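You operate a simulated robot arm through the tools that you are given. There is no shell and no other tool. Be economical: measure what you need, move in short steps, check, and stop when the job is done.

The job below is to be done with a simulated two-armed robot. You get a single attempt, and the scene is never put back.

Task
Take the yellow castor cap and leave it on the brown card on the left side of the grey press table. Fetch the red insulator from the back plate and set it on the blue wheel. Put the round fixture on the die stand top away on the waist shelf of the right rack. Pick up the clear spout pack with one hand, pass it to the other hand and put it on the green press plate. Take the green block and put it on top of the small roll. Put the white box that says "spacers" from the top shelf of the packing bench on the good tray. Do these in any order. Set down upright: red insulator, clear spout pack.

It is judged by the outcome, as a careful person would: the job done as asked, and still so three seconds after it is handed in. It fails if anything else is knocked over, pushed out of place, dropped, spilled or broken. A push-on lid holds only when it is set on centred and level and pressed home; a screw cap is set on level and turned clockwise until tight.

Robot
Two 7-joint arms with two-finger parallel grippers on one trunk, on a base that drives. Base frame: it is fixed to the floor where the robot stands at the start and does not move with it; the origin is under the middle of the robot, x ahead of it, y to its left, z up. Readings come in m, degrees, newtons and seconds.
The left shoulder is at the start at [0.05, 0.209, 1.196], the right one opposite. With the tool pointing down near the work surface each hand reaches from about 0.1 to 0.78 m from the robot's upright axis, wherever it stands, measured 20 degrees to its own side. Places, roughly: blue wheel (5x5x3 cm) [6.4, 3.7, 0.8]; brown card [0.25, 0, 0.75]; clear spout pack [5.75, 3, 0.75]; good tray [3.75, 1, 0.75]; green block (3x3x3 cm) [4.1, 1.4, 0.9]; green press plate [3.9, 0.6, 0.7]; red insulator [6.25, 3.25, 0.75]; round fixture [-1.25, 1, 0.75]; small roll (6x6x12 cm) [7.5, -0.5, 0.6]; waist shelf of the right rack [9.4, 6.7, 0.9]; white box [4, 1.75, 1.25]; yellow castor cap (3x3x2 cm) [0.5, 0, 0.7]. Payload 4.4 kg a hand.
Tool frame (each hand has its own): the origin (TCP) lies between the finger pads and is the grasp point; the fingertips stand 0.023 m ahead of it; z points along the fingers, y is the line along which they close. The gripper opens to 0.094 m. The fingers are 0.038 m wide and 0.01 m thick; the gripper's body (0.054 by 0.096 m) begins 0.039 m behind the TCP.
Orientation is told as [roll, pitch, yaw] about the base's x, y, z axes, in that order, counted from this pose: with the fingers straight down and closing along the base's y, the tool's x points along the base's -x, its y along +y and its z along -z.

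Tools
- The arms move only by the tool step_arm. It takes "left_motion", "right_motion" or both (then of equal length, played together; a hand with none holds still); each is one flat list of numbers, 6 for each row, row after row: the shift along the base's x, y, z in units of 25 mm (1.0 is 25 mm), then the turn, a rotation vector about the base's x, y, z in units of 4 degrees (1.0 is 4 degrees). In form: [x, y, z, rx, ry, rz, x, y, z, rx, ry, rz, ...]. A call has 1 to 10 rows; each row shifts and turns the commanded pose from where the row before left it. "left_claw" and "right_claw" are, for a hand that has rows, the opening in per cent of the stroke, from 0 (shut) to 100 (fully open), set as the call begins (left out, the last holds). A call with a number of a shift or a turn outside -1 to 1 is refused whole. Rows are played at 5 a second. More than 0.05 m and 8.6 degrees between two rows, or a gripper value outside its range, and nothing of the call is played. A pose out of reach is approached as far as the arm can. The call stops where the force on the tool passes 40 N (or 10 N more than at its start, if that is more) or the arm is blocked; 0.2 s more then pass. The fingers move at their own pace (about 0.108 m/s each) and stop on an object; they squeeze with about 44 N. The grip force told is the motor's: it shows also when the fingers shut on nothing. Time passes only in rows, and 0.2 s behind the last, so rows that do not move let the fingers close. It gives the time, the measured TCP pose, the force on the tool (base axes), the opening and the grip force at its end, in the units of the frame above (readings bear some noise), with the torque about the TCP (base axes, N m) and any sound that the robot's microphone picked up, and new pictures: "views" is both (left out), scene, wrist or none (wrist: the cameras of the hands that moved).
- Cameras (640 x 400 px; columns grow to the right, rows downward): "scene" is now at [0.1392, -0.0051, 1.3399]; the picture's right is [-0.07, -1.00, 0.00], its down [-0.82, 0.06, -0.57] and it looks along [0.57, -0.04, -0.82] (base axes); focal length 235 px, centre (320, 200). "left" rides on the left gripper at [0.086, -0.016, -0.075] in its tool frame; the picture's right is [0.18, 0.98, 0.00], its down [-0.58, 0.11, -0.81] and it looks along [-0.79, 0.15, 0.59] (tool axes); focal length 243 px, centre (320, 200). "right" rides on the right gripper at [0.086, 0.016, -0.074] in its tool frame; the picture's right is [-0.18, 0.98, 0.00], its down [-0.58, -0.11, -0.81] and it looks along [-0.79, -0.15, 0.59] (tool axes); focal length 243 px, centre (320, 200). There is no depth. A picture from a camera that has moved, and an enlarged one, comes with that camera's place and axes in the base frame and with its lens.
- slide_trunk(by): slides the trunk up (or, below 0, down) by that many m; the arms and the scene camera ride with it, the base frame stays. It gives what a move gives, with no picture.
- roll_base(legs): drives the robot by 1 to 6 legs, each [ahead, left, turn to the left] in m, m and degrees, along the robot's own axes; the way and the turn of a leg run together, so that a leg with both is an arc; at most 1.5 m and 180 degrees a leg. The arms and the cameras ride along, it lands a little off, and it stops where it bumps. It gives what a move gives, and a new picture of the scene camera.
- turn_head(pan, tilt): turns the head with the scene camera to pan (to the left, within 80 degrees either way) and tilt (down, from -29 to 69), counted from straight ahead of the robot. It gives what a move gives, and a new picture of the scene camera.
- inspect(camera, box): a new picture of the part [left, top, right, bottom] of that camera's present view, enlarged. No time passes.
- finish_job(): hands the job in; it is judged then, once.

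Work in short steps. Places have to be worked out from the pictures, the camera data and where the tool is seen: move nearer, look again, correct. Check each grasp and each placing, and mend what went wrong. You have 196 turns and 260 pictures in all, those below and enlarged ones among them. Open the grippers and draw the arms clear of the work before you hand the job in, unless the task says otherwise; then end with one line.

The tools are called after "Request:" by a JSON object that holds its "api" and its "payload". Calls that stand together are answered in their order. step_arm: Moves the arms, as the interface text tells. Its arguments: {"type":"object","properties":{"left_motion":{"type":"array"},"left_claw":{"type":"number"},"right_motion":{"type":"array"},"right_claw":{"type":"number"},"views":{"type":"string","enum":["both","scene","wrist","none"]}},"required":[]} The other tools are called the same way: slide_trunk (by) slides the trunk up or down; roll_base (legs) drives the base; turn_head (pan, tilt) turns the head that bears the scene camera; inspect (camera, box) takes an enlarged picture of a part of a camera's view; finish_job () hands the job in.

At the start:

```text
clock: 0.0
left_ee_pos: [0.6473, 0.2868, 1.0362]
left_orientation: [0.0, 0.1, 0.0]
left_ft_force: [-0.7, 0.2, 0.9]
left_torque: [-0.01, 0.01, -0.01]
left_gripper_width: 0.094
left_gripper_force: 0.1
right_ee_pos: [0.4719, -0.1981, 0.9939]
right_orientation: [-0.1, 0.0, 0.0]
right_ft_force: [0.0, -0.9, 0.2]
right_torque: [0.04, 0.0, 0.0]
right_gripper_width: 0.094
right_gripper_force: 0.0
trunk travel left (down, up): [-0.275, 0.288]
robot x, y, heading: [-0.0002, -0.0024, 0.0]
head pan, tilt: [-4.0, 55.0]
```

scene: 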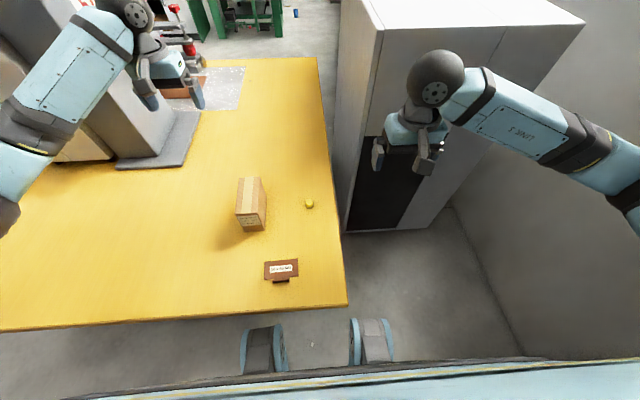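
right: 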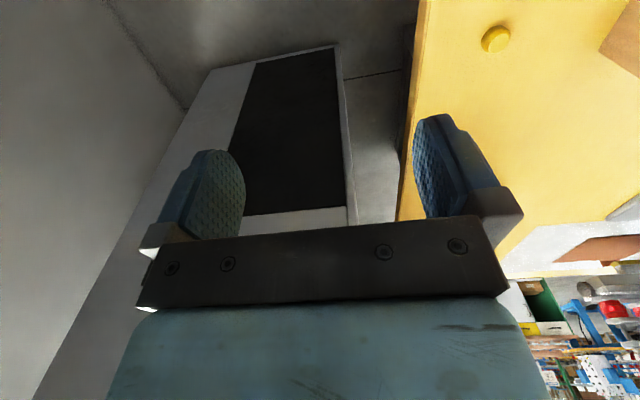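
left: 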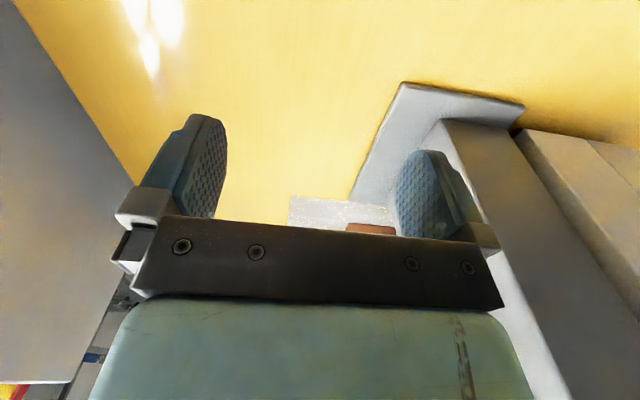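

The yellow cap is at about (308,204) and a brown sign at (281,270). I'll enlarge these to read the label and look around.

Request:
{"api": "inspect", "payload": {"camera": "scene", "box": [220, 160, 360, 300]}}

Request:
{"api": "inspect", "payload": {"camera": "scene", "box": [60, 0, 320, 170]}}

Request:
{"api": "turn_head", "payload": {"pan": 30, "tilt": 15}}

```text
2.86 times, centred on (290, 230) of scene
camera zoom: at [0.1392, -0.0051, 1.3399], right [-0.07, -1.0, 0.0], down [-0.82, 0.06, -0.57], along [0.57, -0.04, -0.82], focal length 670 px, centre (406, 114)
```

zoom: 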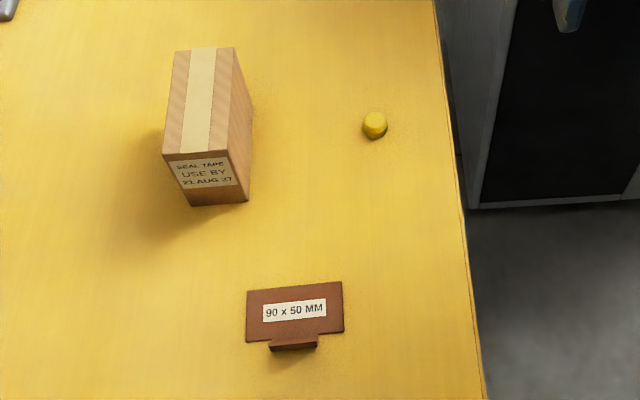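

```text
2.35 times, centred on (190, 85) of scene
camera zoom: at [0.1392, -0.0051, 1.3399], right [-0.07, -1.0, 0.0], down [-0.82, 0.06, -0.57], along [0.57, -0.04, -0.82], focal length 552 px, centre (626, 471)
```

zoom: 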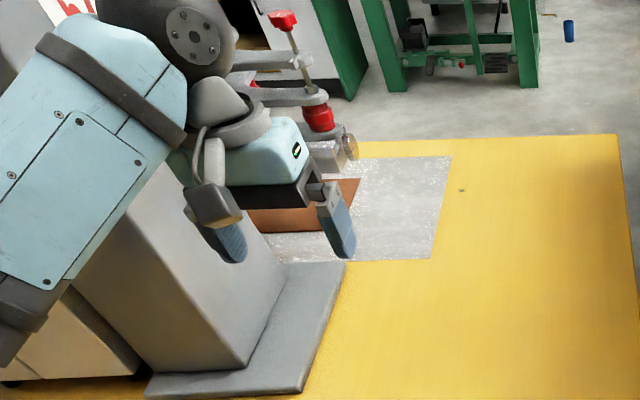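

```text
clock: 1.1
left_ee_pos: [0.6475, 0.2873, 1.0351]
left_orientation: [0.0, 0.0, 0.1]
left_ft_force: [-0.6, 0.4, 0.1]
left_torque: [-0.01, 0.01, 0.0]
left_gripper_width: 0.0939
left_gripper_force: 0.1
right_ee_pos: [0.4711, -0.1971, 0.9945]
right_orientation: [0.1, 0.0, -0.1]
right_ft_force: [0.0, 0.7, 0.0]
right_torque: [0.0, -0.02, 0.02]
right_gripper_width: 0.0939
right_gripper_force: 0.1
trunk travel left (down, up): [-0.275, 0.288]
robot x, y, heading: [0.0, -0.0023, -0.1]
head pan, tilt: [30.0, 15.0]
camera scene: at [0.1482, 0.0465, 1.4001], right [0.5, -0.87, 0.0], down [-0.22, -0.13, -0.97], along [0.84, 0.48, -0.26], focal length 235 px, centre (320, 200)
```

scene: 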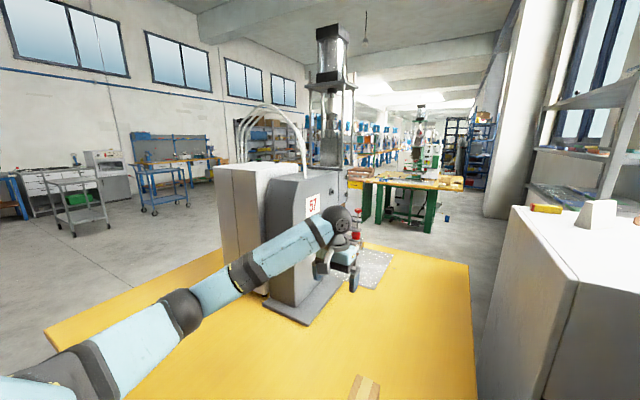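

The cap works out at about (0.555, 0.008), with the table top near z 0.71. I'll move the right hand above the cap, half open.

Request:
{"api": "step_arm", "payload": {"right_motion": [0.4, 1, -0.4, 0, 0, 0, 0.4, 1, -0.4, 0, 0, 0, 0.4, 1, -0.5, 0, 0, 0, 0.4, 1, -0.8, 0, 0, 0, 0.4, 1, -0.8, 0, 0, 0, 0.4, 1, -0.8, 0, 0, 0, 0.4, 1, -0.8, 0, 0, 0, 0.4, 1, -0.8, 0, 0, 0, 0, 0.2, -0.7, 0, 0, 0], "right_claw": 65}}

Request:
{"api": "turn_head", "payload": {"pan": 0, "tilt": 60}}

```text
clock: 3.1
left_ee_pos: [0.6475, 0.286, 1.0369]
left_orientation: [0.0, 0.0, 0.0]
left_ft_force: [0.5, -0.6, -0.3]
left_torque: [-0.01, 0.0, 0.0]
left_gripper_width: 0.0939
left_gripper_force: 0.1
right_ee_pos: [0.5506, 0.0074, 0.8421]
right_orientation: [0.0, 0.0, 0.0]
right_ft_force: [-0.1, 0.0, -0.1]
right_torque: [-0.02, -0.01, 0.0]
right_gripper_width: 0.0612
right_gripper_force: 0.1
trunk travel left (down, up): [-0.275, 0.288]
robot x, y, heading: [0.0007, -0.0019, 0.2]
head pan, tilt: [30.0, 15.0]
camera scene: at [0.1482, 0.0463, 1.4002], right [0.5, -0.87, 0.0], down [-0.22, -0.13, -0.97], along [0.84, 0.48, -0.26], focal length 235 px, centre (320, 200)
camera right: at [0.4657, 0.0234, 0.9184], right [0.18, 0.98, 0.0], down [0.58, -0.11, 0.81], along [0.79, -0.15, -0.59], focal length 243 px, centre (320, 200)
```

scene: 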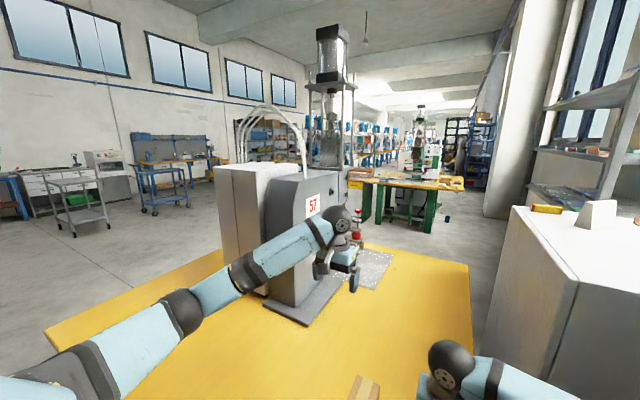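
right: 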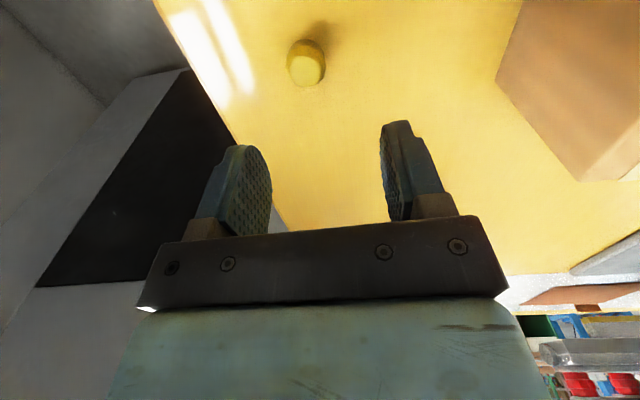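

```text
clock: 4.2
left_ee_pos: [0.647, 0.2865, 1.0359]
left_orientation: [-0.1, 0.0, 0.0]
left_ft_force: [0.3, 0.1, -0.2]
left_torque: [-0.01, 0.01, 0.0]
left_gripper_width: 0.094
left_gripper_force: 0.1
right_ee_pos: [0.5522, 0.008, 0.8433]
right_orientation: [0.0, 0.0, 0.0]
right_ft_force: [-0.8, -1.3, -0.3]
right_torque: [0.01, 0.02, 0.0]
right_gripper_width: 0.061
right_gripper_force: 0.1
trunk travel left (down, up): [-0.275, 0.288]
robot x, y, heading: [-0.0026, -0.0012, -0.2]
head pan, tilt: [0.0, 60.0]
camera scene: at [0.134, 0.0, 1.3339], right [0.0, -1.0, 0.0], down [-0.87, 0.0, -0.5], along [0.5, 0.0, -0.87], focal length 235 px, centre (320, 200)
```

scene: 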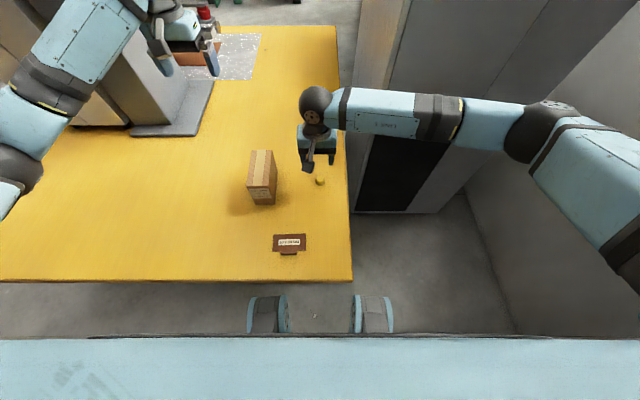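

The cap is at about (0.554, 0.0). I'll lower to z≈0.77 with a small y correction and check.

Request:
{"api": "step_arm", "payload": {"right_motion": [0.05, -0.3, -1, 0, 0, 0, 0, 0, -1, 0, 0, 0, 0, 0, -1, 0, 0, 0]}}

```text
clock: 5.0
left_ee_pos: [0.6467, 0.2861, 1.0368]
left_orientation: [0.0, 0.0, 0.0]
left_ft_force: [0.7, 1.1, 0.3]
left_torque: [0.0, 0.0, 0.0]
left_gripper_width: 0.0938
left_gripper_force: 0.1
right_ee_pos: [0.5535, -0.0017, 0.7681]
right_orientation: [0.0, 0.0, 0.0]
right_ft_force: [0.8, 0.7, -0.3]
right_torque: [-0.03, 0.02, 0.01]
right_gripper_width: 0.0609
right_gripper_force: 0.0
trunk travel left (down, up): [-0.275, 0.288]
robot x, y, heading: [0.0004, 0.0004, 0.0]
head pan, tilt: [0.0, 60.0]
camera scene: at [0.1342, -0.0001, 1.3338], right [0.0, -1.0, 0.0], down [-0.87, 0.0, -0.5], along [0.5, 0.0, -0.87], focal length 235 px, centre (320, 200)
camera right: at [0.4666, 0.0155, 0.8437], right [0.18, 0.98, 0.0], down [0.58, -0.11, 0.81], along [0.79, -0.15, -0.59], focal length 243 px, centre (320, 200)
```

scene: 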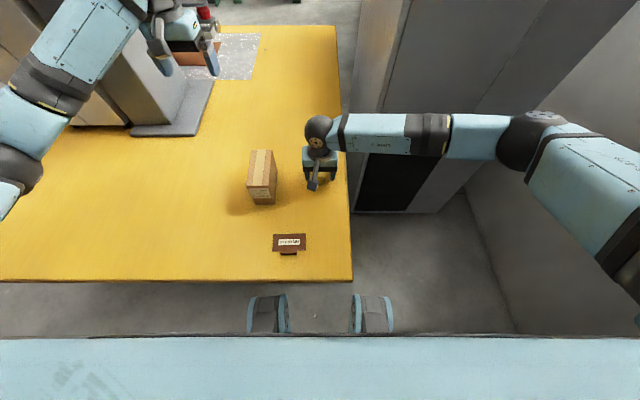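
right: 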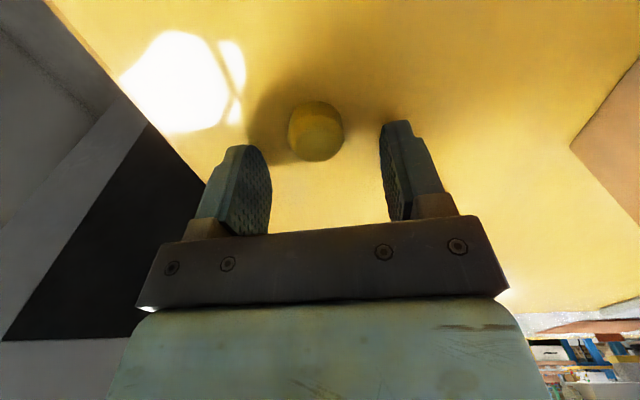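

The cap centre works out at z≈0.728, so the table is at about 0.718. I'll lower the tips just above the table and close.

Request:
{"api": "step_arm", "payload": {"right_motion": [0.1, -0.1, -0.5, 0, 0, 0, 0, 0, -0.45, 0, 0, 0], "views": "wrist"}}

Request:
{"api": "step_arm", "payload": {"right_motion": [0, 0, 0, 0, 0, 0, 0, 0, 0, 0, 0, 0, 0, 0, 0, 0, 0, 0], "right_claw": 0, "views": "wrist"}}

```text
clock: 5.5
left_ee_pos: [0.6454, 0.285, 1.0374]
left_orientation: [-0.1, -0.2, -0.1]
left_ft_force: [0.4, -0.5, -0.8]
left_torque: [-0.02, 0.0, 0.02]
left_gripper_width: 0.094
left_gripper_force: 0.0
right_ee_pos: [0.553, 0.0015, 0.7626]
right_orientation: [0.3, -0.2, 0.1]
right_ft_force: [-20.5, -5.7, 27.1]
right_torque: [-1.11, 0.93, -0.86]
right_gripper_width: 0.0637
right_gripper_force: 2.5
trunk travel left (down, up): [-0.275, 0.288]
robot x, y, heading: [-0.0012, 0.0016, -0.3]
head pan, tilt: [0.0, 60.0]
stopped in row 2 (right hand): the force on the tool passed its limit at 47 N (the readings are from after the stop); the commanded pose is now the measured one
camera right: at [0.4668, 0.016, 0.8385], right [0.18, 0.98, 0.01], down [0.58, -0.11, 0.81], along [0.79, -0.14, -0.59], focal length 243 px, centre (320, 200)
```

right: 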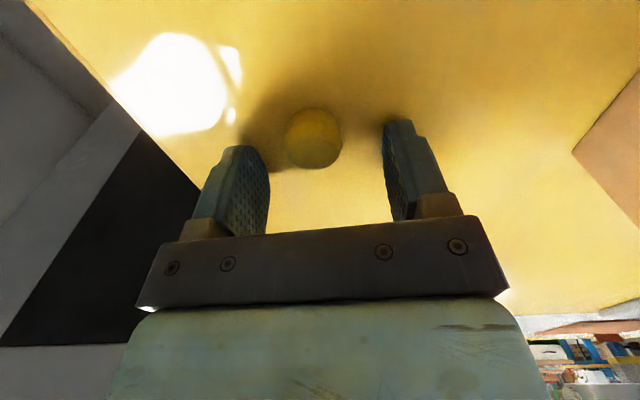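

```text
clock: 6.4
left_ee_pos: [0.6456, 0.2851, 1.0364]
left_orientation: [0.0, -0.1, -0.1]
left_ft_force: [0.6, -0.4, 0.4]
left_torque: [0.0, 0.03, 0.0]
left_gripper_width: 0.0939
left_gripper_force: 0.2
right_ee_pos: [0.5561, -0.0013, 0.7631]
right_orientation: [0.2, -0.4, 0.0]
right_ft_force: [-8.5, -7.3, 15.1]
right_torque: [-0.48, 0.48, -0.06]
right_gripper_width: 0.0232
right_gripper_force: 44.0
trunk travel left (down, up): [-0.275, 0.288]
robot x, y, heading: [-0.001, 0.0029, -0.3]
head pan, tilt: [0.0, 60.0]
stopped in row 3 (right hand): the force on the tool passed its limit at 46 N (the readings are from after the stop); the commanded pose is now the measured one
camera right: at [0.4702, 0.0135, 0.8379], right [0.19, 0.98, 0.01], down [0.57, -0.11, 0.81], along [0.8, -0.15, -0.59], focal length 243 px, centre (320, 200)
```

right: 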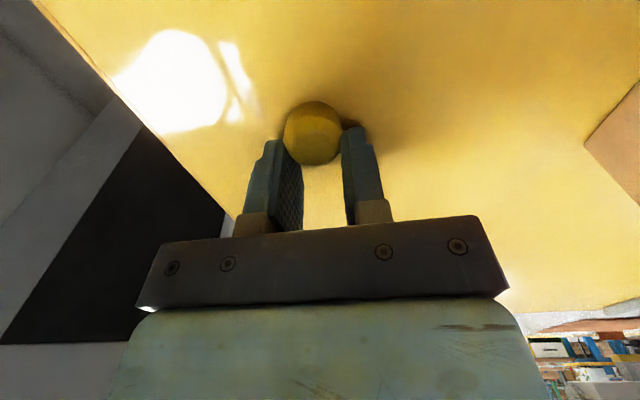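

The stop shows the table is at z≈0.739, so the cap is at x≈0.536 and I have only its edge. I'll open, back off and regrip centred.

Request:
{"api": "step_arm", "payload": {"right_motion": [0, 0, 0.2, 0, 0, 0, 0, 0, 0.2, 0, 0, 0, 0, 0, 0, 0, 0, 0], "right_claw": 60, "views": "wrist"}}

```text
clock: 7.2
left_ee_pos: [0.6485, 0.2857, 1.0372]
left_orientation: [0.1, 0.0, 0.0]
left_ft_force: [-0.1, 0.0, 0.9]
left_torque: [0.01, -0.02, -0.01]
left_gripper_width: 0.0939
left_gripper_force: 0.0
right_ee_pos: [0.5578, -0.0022, 0.7703]
right_orientation: [0.2, -0.3, -0.1]
right_ft_force: [0.9, -0.5, 1.1]
right_torque: [-0.02, 0.02, 0.03]
right_gripper_width: 0.0563
right_gripper_force: 0.1
trunk travel left (down, up): [-0.275, 0.288]
robot x, y, heading: [0.0001, -0.0005, 0.0]
head pan, tilt: [0.0, 60.0]
camera right: at [0.4712, 0.0136, 0.8458], right [0.19, 0.98, 0.0], down [0.58, -0.11, 0.81], along [0.8, -0.15, -0.59], focal length 243 px, centre (320, 200)
```

right: 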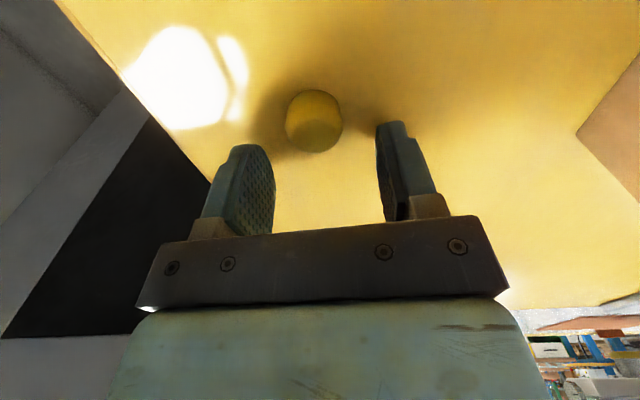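

The cap recomputes to (0.539, -0.002). I'll shift x by -0.019, lower to just above the table and close.

Request:
{"api": "step_arm", "payload": {"right_motion": [-0.76, 0, 0, 0, 0, 0, 0, 0, -0.22, 0, 0, 0, 0, 0, 0, 0, 0, 0], "views": "wrist"}}

Request:
{"api": "step_arm", "payload": {"right_motion": [0, 0, 0, 0, 0, 0, 0, 0, 0, 0, 0, 0, 0, 0, 0, 0, 0, 0], "right_claw": 0, "views": "none"}}

Request:
{"api": "step_arm", "payload": {"right_motion": [0, 0, 0.6, 0, 0, 0, 0, 0, 0.8, 0, 0, 0, 0, 0, 0.8, 0, 0, 0]}}

```text
clock: 8.0
left_ee_pos: [0.6477, 0.2862, 1.0358]
left_orientation: [0.0, 0.0, 0.1]
left_ft_force: [0.0, 0.1, -0.1]
left_torque: [0.01, 0.03, 0.01]
left_gripper_width: 0.0939
left_gripper_force: 0.1
right_ee_pos: [0.5394, -0.001, 0.7645]
right_orientation: [0.1, -0.3, -0.1]
right_ft_force: [-0.2, -0.4, 0.1]
right_torque: [0.03, 0.02, 0.0]
right_gripper_width: 0.0565
right_gripper_force: 0.1
trunk travel left (down, up): [-0.275, 0.288]
robot x, y, heading: [0.0032, -0.0001, -0.0]
head pan, tilt: [0.0, 60.0]
camera right: at [0.4521, 0.0138, 0.8407], right [0.19, 0.98, 0.0], down [0.58, -0.11, 0.81], along [0.8, -0.15, -0.59], focal length 243 px, centre (320, 200)
```

right: 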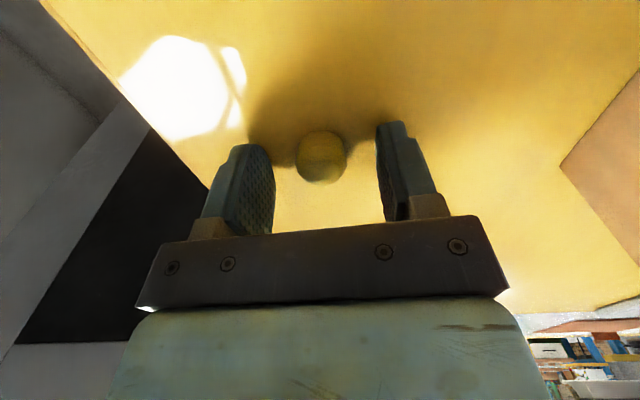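

```text
clock: 8.8
left_ee_pos: [0.6467, 0.2857, 1.0363]
left_orientation: [0.0, 0.0, 0.0]
left_ft_force: [0.1, 0.0, 0.0]
left_torque: [0.03, 0.01, -0.01]
left_gripper_width: 0.094
left_gripper_force: 0.1
right_ee_pos: [0.5377, -0.0028, 0.7655]
right_orientation: [0.2, -0.2, -0.1]
right_ft_force: [0.8, 0.4, 0.5]
right_torque: [-0.02, 0.0, -0.02]
right_gripper_width: 0.023
right_gripper_force: 44.2
trunk travel left (down, up): [-0.275, 0.288]
robot x, y, heading: [-0.0005, -0.001, -0.0]
head pan, tilt: [0.0, 60.0]
```

```text
clock: 9.6
left_ee_pos: [0.647, 0.2871, 1.0363]
left_orientation: [0.1, 0.0, 0.0]
left_ft_force: [0.2, 0.0, -0.2]
left_torque: [0.0, 0.01, 0.0]
left_gripper_width: 0.094
left_gripper_force: 0.1
right_ee_pos: [0.5378, -0.002, 0.8217]
right_orientation: [0.1, -0.3, -0.1]
right_ft_force: [0.7, 0.3, -1.1]
right_torque: [-0.01, -0.01, -0.01]
right_gripper_width: 0.0232
right_gripper_force: 43.8
trunk travel left (down, up): [-0.275, 0.288]
robot x, y, heading: [-0.0008, -0.0004, -0.3]
head pan, tilt: [0.0, 60.0]
camera scene: at [0.1338, -0.0004, 1.3338], right [0.0, -1.0, 0.0], down [-0.87, 0.0, -0.5], along [0.5, 0.0, -0.87], focal length 235 px, centre (320, 200)
camera right: at [0.4521, 0.0142, 0.8964], right [0.19, 0.98, 0.0], down [0.58, -0.11, 0.81], along [0.8, -0.15, -0.59], focal length 243 px, centre (320, 200)
```

scene: 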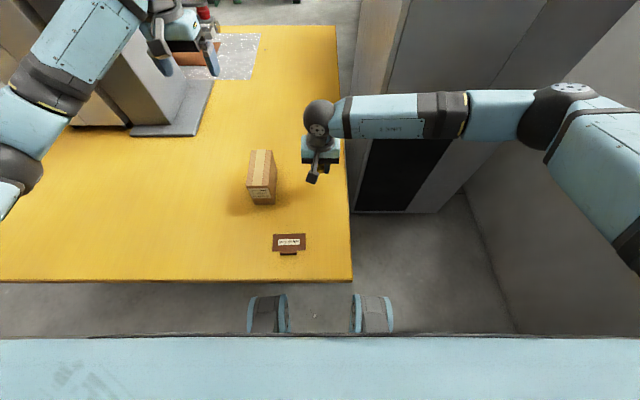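
right: 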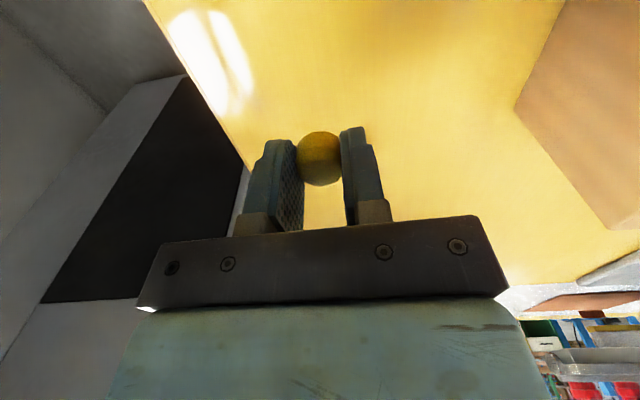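

The cap is held. Now a closer look at the card before approaching it.

Request:
{"api": "inspect", "payload": {"camera": "scene", "box": [258, 220, 322, 262]}}

Request:
{"api": "step_arm", "payload": {"right_motion": [-1, 0, 0.2, 0, 0, 0, -1, 0, 0.2, 0, 0, 0, -1, 0, 0, 0, 0, 0, -1, 0, 0, 0, 0, 0, -1, 0, 0, 0, 0, 0, -1, 0.2, 0, 0, 0, 0, -1, 0.3, 0, 0, 0, 0]}}

```text
9.52 times, centred on (290, 241) of scene
camera zoom: at [0.1338, -0.0004, 1.3338], right [0.0, -1.0, 0.0], down [-0.87, 0.0, -0.5], along [0.5, 0.0, -0.87], focal length 2235 px, centre (606, -190)
```

zoom: 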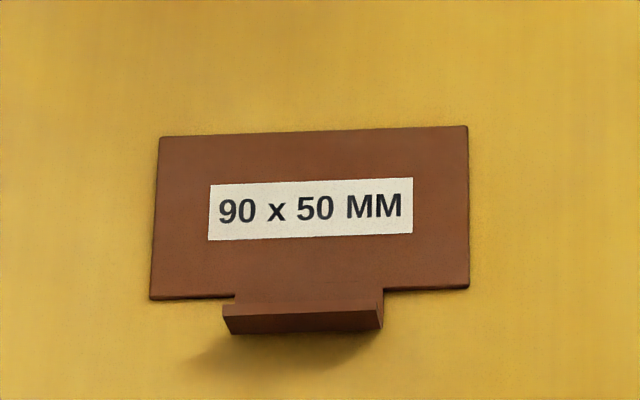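

```text
clock: 11.2
left_ee_pos: [0.6465, 0.2856, 1.0346]
left_orientation: [0.1, 0.0, 0.0]
left_ft_force: [0.2, 0.1, -0.5]
left_torque: [-0.02, 0.01, 0.01]
left_gripper_width: 0.094
left_gripper_force: 0.1
right_ee_pos: [0.3633, 0.0104, 0.83]
right_orientation: [0.1, -0.4, 0.0]
right_ft_force: [-0.5, 0.5, -0.5]
right_torque: [0.02, -0.02, 0.0]
right_gripper_width: 0.0228
right_gripper_force: 44.7
trunk travel left (down, up): [-0.275, 0.288]
robot x, y, heading: [-0.0023, -0.0009, -0.4]
head pan, tilt: [0.0, 60.0]
camera scene: at [0.1339, -0.0001, 1.3339], right [0.0, -1.0, 0.0], down [-0.87, 0.0, -0.5], along [0.5, 0.0, -0.87], focal length 235 px, centre (320, 200)
camera right: at [0.2765, 0.0263, 0.9057], right [0.19, 0.98, 0.0], down [0.58, -0.11, 0.81], along [0.8, -0.15, -0.59], focal length 243 px, centre (320, 200)
```

scene: 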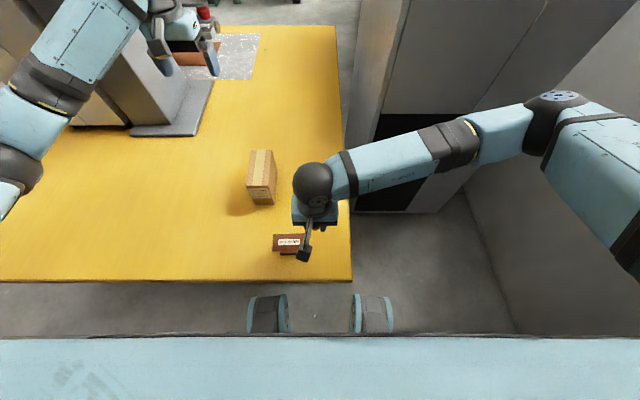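
right: 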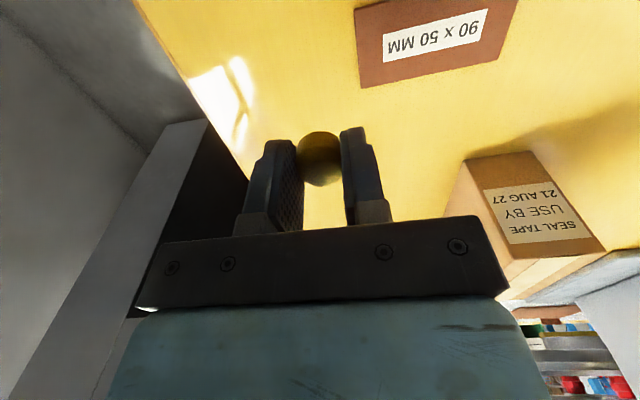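

The card lies flat, centred at about (0.350, 0.082). I'll move over it and lower.

Request:
{"api": "step_arm", "payload": {"right_motion": [-0.2, 1, 0, 0, 0, 0, -0.2, 1, 0, 0, 0, 0, -0.1, 0.86, -0.6, 0, 0, 0, 0, 0, -0.8, 0, 0, 0, 0, 0, -0.8, 0, 0, 0]}}

```text
clock: 12.4
left_ee_pos: [0.6471, 0.2867, 1.0359]
left_orientation: [0.1, 0.0, 0.0]
left_ft_force: [0.1, -0.3, -0.5]
left_torque: [-0.01, 0.02, 0.03]
left_gripper_width: 0.0941
left_gripper_force: 0.1
right_ee_pos: [0.3505, 0.0833, 0.7752]
right_orientation: [0.2, -0.3, -0.1]
right_ft_force: [-0.3, 0.0, 0.6]
right_torque: [0.0, 0.01, -0.01]
right_gripper_width: 0.023
right_gripper_force: 43.4
trunk travel left (down, up): [-0.275, 0.288]
robot x, y, heading: [0.0018, 0.0021, -0.3]
head pan, tilt: [0.0, 60.0]
camera scene: at [0.1342, -0.0002, 1.3339], right [0.0, -1.0, 0.0], down [-0.87, 0.0, -0.5], along [0.5, 0.0, -0.87], focal length 235 px, centre (320, 200)
camera right: at [0.2649, 0.0979, 0.8505], right [0.19, 0.98, 0.0], down [0.58, -0.11, 0.81], along [0.8, -0.15, -0.59], focal length 243 px, centre (320, 200)
```

scene: 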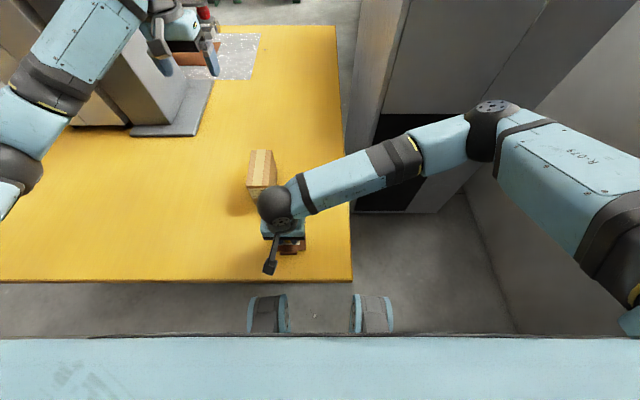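
right: 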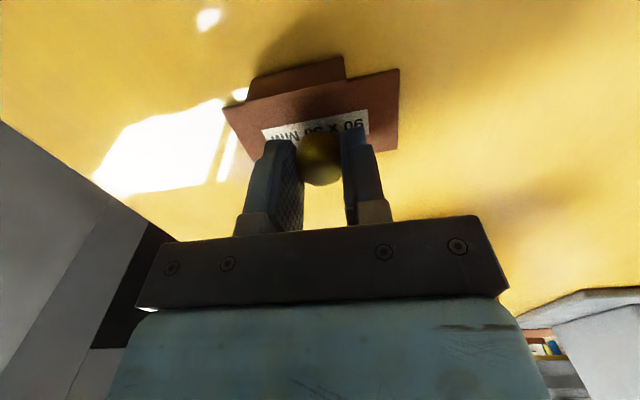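

The label centre is at (0.347, 0.080). I'll correct slightly, lower onto the card and release.

Request:
{"api": "step_arm", "payload": {"right_motion": [-0.12, -0.1, -0.15, 0, 0, 0, 0, 0, -0.12, 0, 0, 0, 0, 0, 0, 0, 0, 0], "views": "wrist"}}

```text
clock: 13.2
left_ee_pos: [0.6466, 0.2863, 1.0369]
left_orientation: [0.0, 0.0, 0.0]
left_ft_force: [-0.8, 0.5, -0.1]
left_torque: [0.01, 0.0, -0.01]
left_gripper_width: 0.0942
left_gripper_force: 0.1
right_ee_pos: [0.3487, 0.0807, 0.7686]
right_orientation: [0.2, -0.3, -0.1]
right_ft_force: [0.1, 0.7, 0.0]
right_torque: [0.03, -0.05, 0.0]
right_gripper_width: 0.0233
right_gripper_force: 44.1
trunk travel left (down, up): [-0.275, 0.288]
robot x, y, heading: [-0.0019, 0.0021, -0.1]
head pan, tilt: [0.0, 60.0]
camera right: at [0.262, 0.0953, 0.8436], right [0.19, 0.98, 0.0], down [0.58, -0.11, 0.81], along [0.8, -0.15, -0.59], focal length 243 px, centre (320, 200)
```

right: 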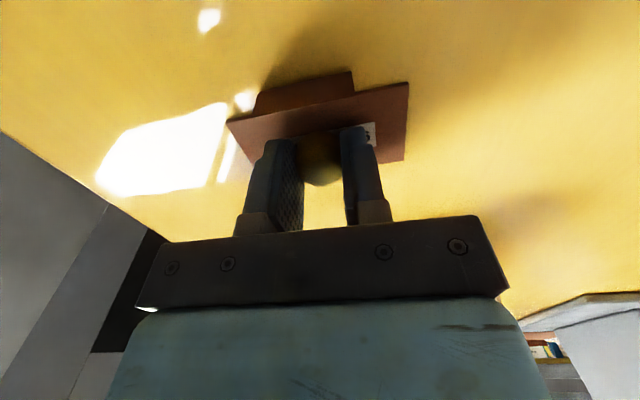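

The cap seems a bit forward of the label centre; I'll shift by -6 mm and keep lowering gently.

Request:
{"api": "step_arm", "payload": {"right_motion": [-0.24, 0, 0, 0, 0, 0, 0, 0, -0.08, 0, 0, 0, 0, 0, 0, 0, 0, 0], "views": "none"}}

Request:
{"api": "step_arm", "payload": {"right_motion": [0, 0, -0.06, 0, 0, 0, 0, 0, 0, 0, 0, 0], "views": "none"}}

```text
clock: 14.0
left_ee_pos: [0.6478, 0.2855, 1.0359]
left_orientation: [0.0, -0.1, 0.0]
left_ft_force: [0.7, 0.0, -0.6]
left_torque: [-0.03, 0.01, 0.02]
left_gripper_width: 0.0939
left_gripper_force: 0.0
right_ee_pos: [0.3433, 0.0813, 0.7683]
right_orientation: [0.3, -0.3, -0.1]
right_ft_force: [1.0, -1.5, 13.6]
right_torque: [-0.02, -0.03, -0.02]
right_gripper_width: 0.0229
right_gripper_force: 44.1
trunk travel left (down, up): [-0.275, 0.288]
robot x, y, heading: [-0.0, -0.0005, -0.1]
head pan, tilt: [0.0, 60.0]
```

```text
clock: 14.6
left_ee_pos: [0.6473, 0.2858, 1.0377]
left_orientation: [0.0, -0.1, -0.1]
left_ft_force: [0.0, 0.1, 0.4]
left_torque: [0.01, 0.01, 0.02]
left_gripper_width: 0.094
left_gripper_force: 0.1
right_ee_pos: [0.3411, 0.0808, 0.7674]
right_orientation: [0.3, -0.5, -0.2]
right_ft_force: [2.6, 0.3, 32.9]
right_torque: [-0.03, -0.06, -0.01]
right_gripper_width: 0.023
right_gripper_force: 44.0
trunk travel left (down, up): [-0.275, 0.288]
robot x, y, heading: [0.0028, -0.0015, -0.2]
head pan, tilt: [0.0, 60.0]
```

Contact (33 N). I'll release with a small opening and lift.

Request:
{"api": "step_arm", "payload": {"right_motion": [0, 0, 0.06, 0, 0, 0, 0, 0, 0, 0, 0, 0], "right_claw": 45, "views": "none"}}

Request:
{"api": "step_arm", "payload": {"right_motion": [0, 0, 1, 0, 0, 0, 0, 0, 1, 0, 0, 0, 0, 0, 1, 0, 0, 0, 0, -0.5, 1, 0, 0, 0, 0, -1, 1, 0, 0, 0, 0, -1, 1, 0, 0, 0, 0, -1, 1, 0, 0, 0, 0, -1, 1, 0, 0, 0, 0, -1, 0, 0, 0, 0, 0, -1, 0, 0, 0, 0]}}

Request:
{"api": "inspect", "payload": {"camera": "scene", "box": [242, 208, 338, 271]}}

```text
clock: 15.2
left_ee_pos: [0.6467, 0.2855, 1.0367]
left_orientation: [0.0, -0.1, -0.2]
left_ft_force: [0.5, -0.8, 0.3]
left_torque: [-0.02, 0.02, 0.04]
left_gripper_width: 0.094
left_gripper_force: 0.0
right_ee_pos: [0.3412, 0.0792, 0.7664]
right_orientation: [0.1, -0.3, -0.1]
right_ft_force: [-1.7, 2.9, 6.5]
right_torque: [0.0, 0.17, -0.1]
right_gripper_width: 0.0407
right_gripper_force: 0.0
trunk travel left (down, up): [-0.275, 0.288]
robot x, y, heading: [0.0021, -0.0018, -0.2]
head pan, tilt: [0.0, 60.0]
```

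```text
clock: 17.4
left_ee_pos: [0.6472, 0.2852, 1.0361]
left_orientation: [0.1, 0.1, 0.0]
left_ft_force: [-1.1, 0.1, 0.5]
left_torque: [0.01, 0.01, 0.03]
left_gripper_width: 0.094
left_gripper_force: 0.1
right_ee_pos: [0.3403, -0.083, 0.9673]
right_orientation: [0.4, -0.4, -0.1]
right_ft_force: [0.4, 1.0, -0.4]
right_torque: [0.0, -0.01, 0.0]
right_gripper_width: 0.0423
right_gripper_force: 0.1
trunk travel left (down, up): [-0.275, 0.288]
robot x, y, heading: [0.0008, -0.0008, -0.2]
head pan, tilt: [0.0, 60.0]
camera scene: at [0.1337, -0.0015, 1.3339], right [0.0, -1.0, 0.0], down [-0.87, 0.0, -0.5], along [0.5, 0.0, -0.87], focal length 235 px, centre (320, 200)
camera right: at [0.2545, -0.0681, 1.0419], right [0.19, 0.98, 0.01], down [0.58, -0.11, 0.81], along [0.8, -0.15, -0.59], focal length 243 px, centre (320, 200)
```

scene: 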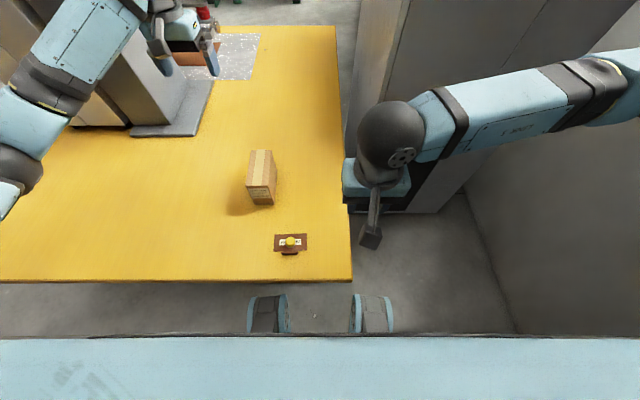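
right: 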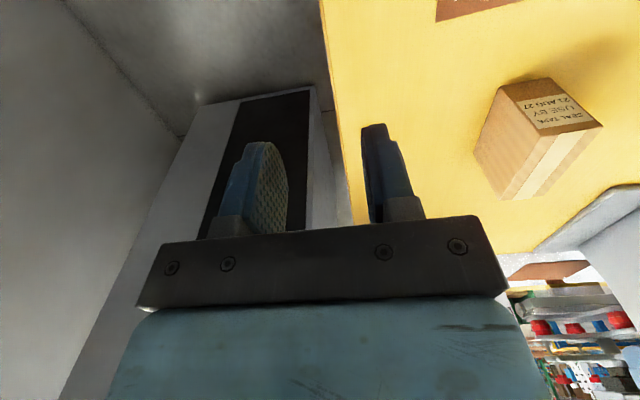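

```text
6.35 times, centred on (290, 240) of scene
camera zoom: at [0.1337, -0.0015, 1.3339], right [0.0, -1.0, 0.0], down [-0.87, 0.0, -0.5], along [0.5, 0.0, -0.87], focal length 1490 px, centre (510, -51)
```

zoom: 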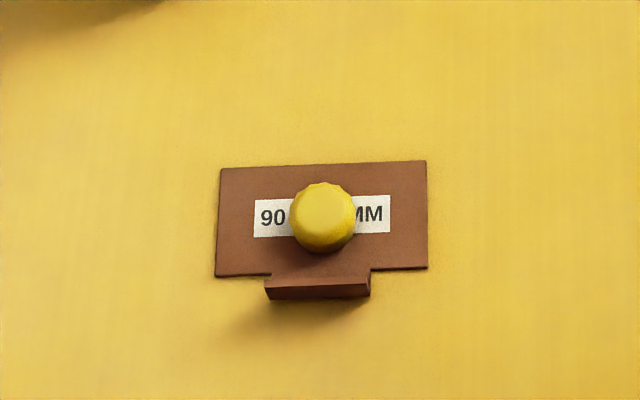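

The cap is centred on the card. Now I'll tuck both arms in and look to the left and right for the drive to the die stand, behind me to the left.

Request:
{"api": "step_arm", "payload": {"left_motion": [-1, 0, 0.3, 0, 0, 0, -1, 0, 0.3, 0, 0, 0, -1, 0, 0.3, 0, 0, 0, -1, 0, 0, 0, 0, 0, -1, 0, 0, 0, 0, 0, -1, 0, 0, 0, 0, 0, -1, 0, 0, 0, 0, 0, -1, 0, 0, 0, 0, 0, -1, 0, 0, 0, 0, 0, -1, 0, 0, 0, 0, 0], "right_motion": [0, -1, 1, 0, 0, 0, 0, -1, 1, 0, 0, 0, 0, -1, 1, 0, 0, 0, 0, -1, 0.5, 0, 0, 0, 0, -1, 0, 0, 0, 0, 0, -1, 0, 0, 0, 0, 0, 0, 0, 0, 0, 0, 0, 0, 0, 0, 0, 0, 0, 0, 0, 0, 0, 0, 0, 0, 0, 0, 0, 0], "views": "none"}}

Request:
{"api": "turn_head", "payload": {"pan": 80, "tilt": 25}}

```text
clock: 19.6
left_ee_pos: [0.3974, 0.2873, 1.0588]
left_orientation: [0.0, 0.0, 0.1]
left_ft_force: [-0.1, 0.2, -0.6]
left_torque: [0.01, -0.02, 0.01]
left_gripper_width: 0.0945
left_gripper_force: 0.0
right_ee_pos: [0.3424, -0.2337, 1.0553]
right_orientation: [0.2, -0.3, 0.0]
right_ft_force: [0.2, -0.3, 0.3]
right_torque: [-0.03, 0.02, -0.01]
right_gripper_width: 0.0422
right_gripper_force: 0.1
trunk travel left (down, up): [-0.275, 0.288]
robot x, y, heading: [0.0014, 0.0028, -0.0]
head pan, tilt: [0.0, 60.0]
```

```text
clock: 21.1
left_ee_pos: [0.3978, 0.2864, 1.0589]
left_orientation: [0.0, 0.0, 0.0]
left_ft_force: [-0.3, -0.2, -0.5]
left_torque: [-0.02, -0.01, -0.02]
left_gripper_width: 0.094
left_gripper_force: 0.0
right_ee_pos: [0.3434, -0.2328, 1.0551]
right_orientation: [0.2, -0.3, -0.1]
right_ft_force: [0.4, 0.6, 0.6]
right_torque: [0.02, 0.02, -0.03]
right_gripper_width: 0.0422
right_gripper_force: 0.1
trunk travel left (down, up): [-0.275, 0.288]
robot x, y, heading: [0.0005, 0.0006, -0.2]
head pan, tilt: [80.0, 25.0]
camera scene: at [0.0836, 0.0903, 1.3839], right [0.98, -0.18, 0.0], down [-0.07, -0.42, -0.91], along [0.16, 0.89, -0.42], focal length 235 px, centre (320, 200)
```

scene: 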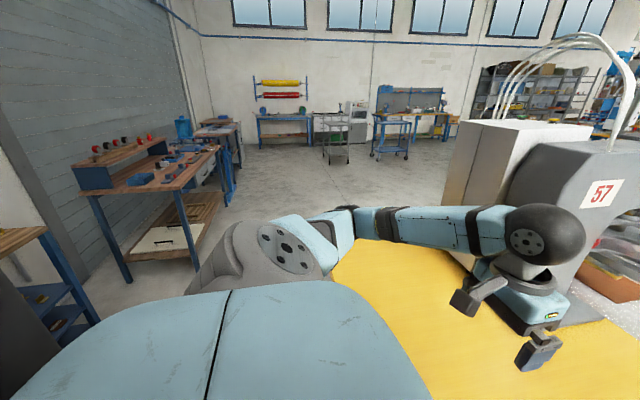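

A blue-framed stand is at the left rear. I'll back up a little and turn left to look at it.

Request:
{"api": "roll_base", "payload": {"legs": [[-0.35, 0, 0], [0, 0, 90]]}}

Request:
{"api": "turn_head", "payload": {"pan": 40, "tilt": 35}}

```text
clock: 23.1
left_ee_pos: [0.0307, 0.3824, 1.0558]
left_orientation: [-0.3, 0.2, 14.0]
left_ft_force: [0.5, 0.1, 0.8]
left_torque: [0.02, 0.02, 0.03]
left_gripper_width: 0.0938
left_gripper_force: 0.1
right_ee_pos: [0.0997, -0.1282, 1.0545]
right_orientation: [0.4, -0.1, 15.2]
right_ft_force: [0.1, 0.1, -0.3]
right_torque: [-0.01, 0.05, -0.04]
right_gripper_width: 0.0421
right_gripper_force: 0.0
trunk travel left (down, up): [-0.275, 0.288]
robot x, y, heading: [-0.2867, 0.0052, 13.8]
head pan, tilt: [80.0, 25.0]
stopped in leg 1: the robot was blocked; the commanded pose is now the measured one
camera scene: at [-0.2262, 0.118, 1.3835], right [1.0, 0.07, 0.0], down [0.03, -0.43, -0.9], along [-0.06, 0.9, -0.43], focal length 235 px, centre (320, 200)
```

scene: 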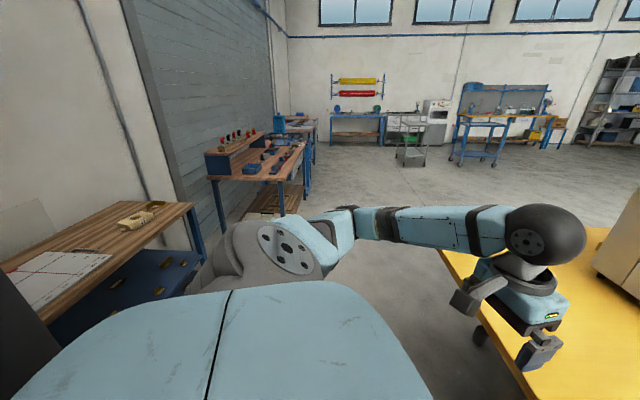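

```text
clock: 24.2
left_ee_pos: [0.0338, 0.3822, 1.0531]
left_orientation: [-0.4, 0.5, 13.7]
left_ft_force: [1.0, 0.1, 0.4]
left_torque: [0.04, -0.01, 0.0]
left_gripper_width: 0.094
left_gripper_force: 0.0
right_ee_pos: [0.1013, -0.1292, 1.0532]
right_orientation: [0.1, 0.1, 14.8]
right_ft_force: [-0.8, 0.6, 0.6]
right_torque: [-0.01, -0.01, 0.0]
right_gripper_width: 0.0421
right_gripper_force: 0.0
trunk travel left (down, up): [-0.275, 0.288]
robot x, y, heading: [-0.2887, -0.0016, 13.5]
head pan, tilt: [40.0, 35.0]
camera scene: at [-0.1648, 0.0991, 1.3666], right [0.81, -0.59, 0.0], down [-0.34, -0.47, -0.81], along [0.48, 0.66, -0.58], focal length 235 px, centre (320, 200)
```

scene: 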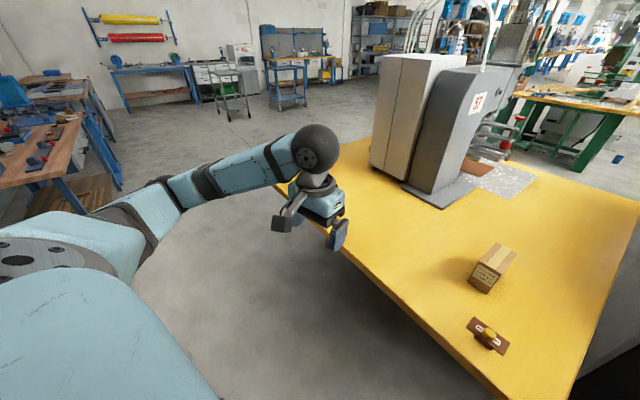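

I bumped something behind. I'll go forward a little and left away from it, then turn left a bit to see what it is.

Request:
{"api": "roll_base", "payload": {"legs": [[0.08, 0.15, 0], [0, 0, 40]]}}

Request:
{"api": "turn_head", "payload": {"pan": 80, "tilt": 40}}

```text
clock: 28.0
left_ee_pos: [-0.2418, 0.6558, 1.0579]
left_orientation: [0.1, 0.1, 53.7]
left_ft_force: [-0.5, 0.8, -0.5]
left_torque: [0.02, 0.01, 0.0]
left_gripper_width: 0.094
left_gripper_force: 0.0
right_ee_pos: [0.1391, 0.3065, 1.0541]
right_orientation: [0.5, -0.4, 54.6]
right_ft_force: [0.8, 0.1, -0.1]
right_torque: [-0.01, -0.04, 0.03]
right_gripper_width: 0.0422
right_gripper_force: 0.0
trunk travel left (down, up): [-0.275, 0.288]
robot x, y, heading: [-0.2481, 0.1634, 53.6]
head pan, tilt: [40.0, 35.0]
camera scene: at [-0.2115, 0.3084, 1.3681], right [1.0, 0.06, 0.0], down [0.04, -0.57, -0.82], along [-0.05, 0.82, -0.57], focal length 235 px, centre (320, 200)
```

scene: 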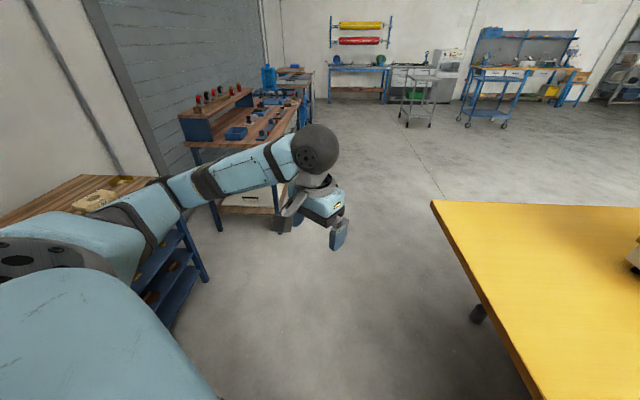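

```text
clock: 29.1
left_ee_pos: [-0.2411, 0.656, 1.0584]
left_orientation: [-0.1, 0.0, 53.6]
left_ft_force: [-0.5, 0.6, -0.2]
left_torque: [0.0, 0.01, 0.0]
left_gripper_width: 0.0941
left_gripper_force: 0.0
right_ee_pos: [0.1398, 0.3085, 1.0547]
right_orientation: [0.5, -0.4, 54.6]
right_ft_force: [0.6, -0.2, -0.1]
right_torque: [-0.02, 0.01, -0.01]
right_gripper_width: 0.0422
right_gripper_force: 0.0
trunk travel left (down, up): [-0.275, 0.288]
robot x, y, heading: [-0.2466, 0.1667, 53.5]
head pan, tilt: [80.0, 40.0]
camera scene: at [-0.2644, 0.282, 1.3606], right [0.72, 0.69, 0.0], down [0.44, -0.47, -0.77], along [-0.53, 0.55, -0.64], focal length 235 px, centre (320, 200)
```

scene: 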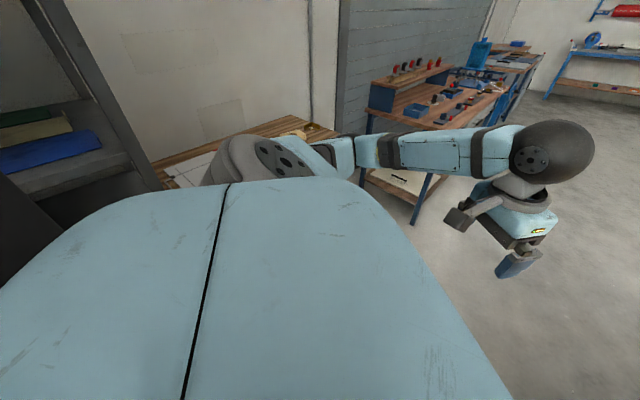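

The cabinet behind is what I touched. I'll drive along +y into the open floor and turn to face the bench (heading 180).

Request:
{"api": "roll_base", "payload": {"legs": [[0.62, 0.58, 0], [0, 0, 60], [0, 0, 66]]}}

Request:
{"api": "turn_head", "payload": {"pan": 0, "tilt": 40}}

```text
clock: 40.1
left_ee_pos: [-0.7514, 0.7292, 1.0587]
left_orientation: [0.0, 0.0, 178.7]
left_ft_force: [-0.6, -0.9, 0.9]
left_torque: [-0.01, 0.01, -0.03]
left_gripper_width: 0.094
left_gripper_force: 0.0
right_ee_pos: [-0.6847, 1.2406, 1.0548]
right_orientation: [0.4, -0.2, 179.7]
right_ft_force: [-0.2, 0.5, -0.1]
right_torque: [-0.01, 0.01, 0.0]
right_gripper_width: 0.0425
right_gripper_force: 0.0
trunk travel left (down, up): [-0.275, 0.288]
robot x, y, heading: [-0.3509, 1.0046, 179.1]
head pan, tilt: [80.0, 40.0]
camera scene: at [-0.4327, 0.9255, 1.3606], right [-0.98, 0.19, 0.0], down [0.13, 0.63, -0.77], along [-0.15, -0.75, -0.64], focal length 235 px, centre (320, 200)
```

scene: 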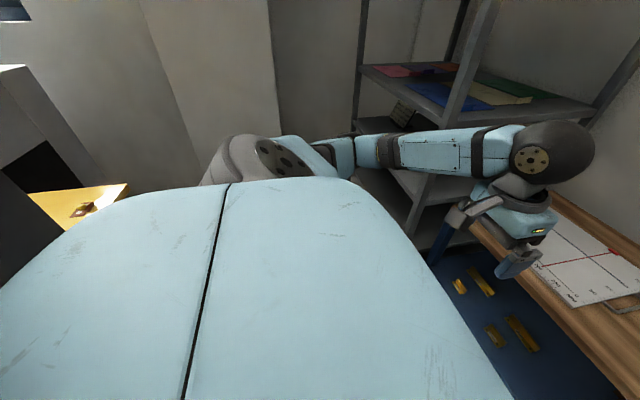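

```text
clock: 41.6
left_ee_pos: [-0.7513, 0.7292, 1.0589]
left_orientation: [0.1, -0.1, 178.8]
left_ft_force: [-0.4, 0.4, 0.5]
left_torque: [0.01, -0.01, -0.01]
left_gripper_width: 0.0938
left_gripper_force: 0.0
right_ee_pos: [-0.6859, 1.2404, 1.0549]
right_orientation: [0.4, -0.3, 179.7]
right_ft_force: [-0.4, -0.3, 0.4]
right_torque: [0.01, 0.02, 0.02]
right_gripper_width: 0.0422
right_gripper_force: 0.1
trunk travel left (down, up): [-0.275, 0.288]
robot x, y, heading: [-0.3492, 1.0065, 178.8]
head pan, tilt: [0.0, 40.0]
camera scene: at [-0.5012, 1.0107, 1.3606], right [0.02, 1.0, 0.0], down [0.64, -0.01, -0.77], along [-0.77, 0.02, -0.64], focal length 235 px, centre (320, 200)
```

scene: 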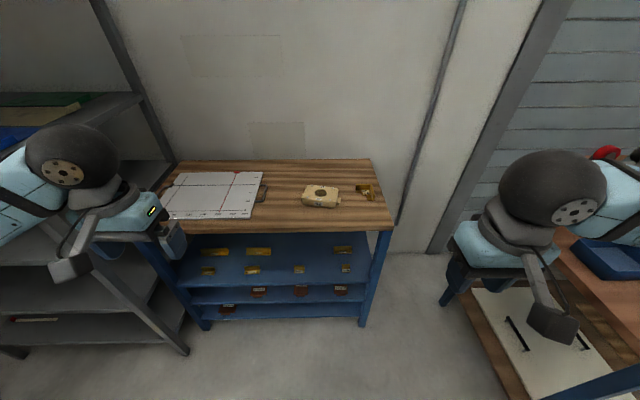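

Request:
{"api": "inspect", "payload": {"camera": "scene", "box": [240, 150, 400, 250]}}

```text
4.00 times, centred on (320, 200) of scene
camera zoom: at [-0.5012, 1.0107, 1.3606], right [0.02, 1.0, 0.0], down [0.64, -0.01, -0.77], along [-0.77, 0.02, -0.64], focal length 939 px, centre (320, 200)
```

zoom: 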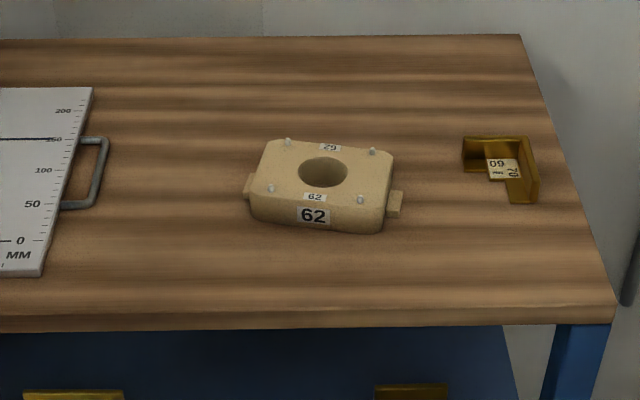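

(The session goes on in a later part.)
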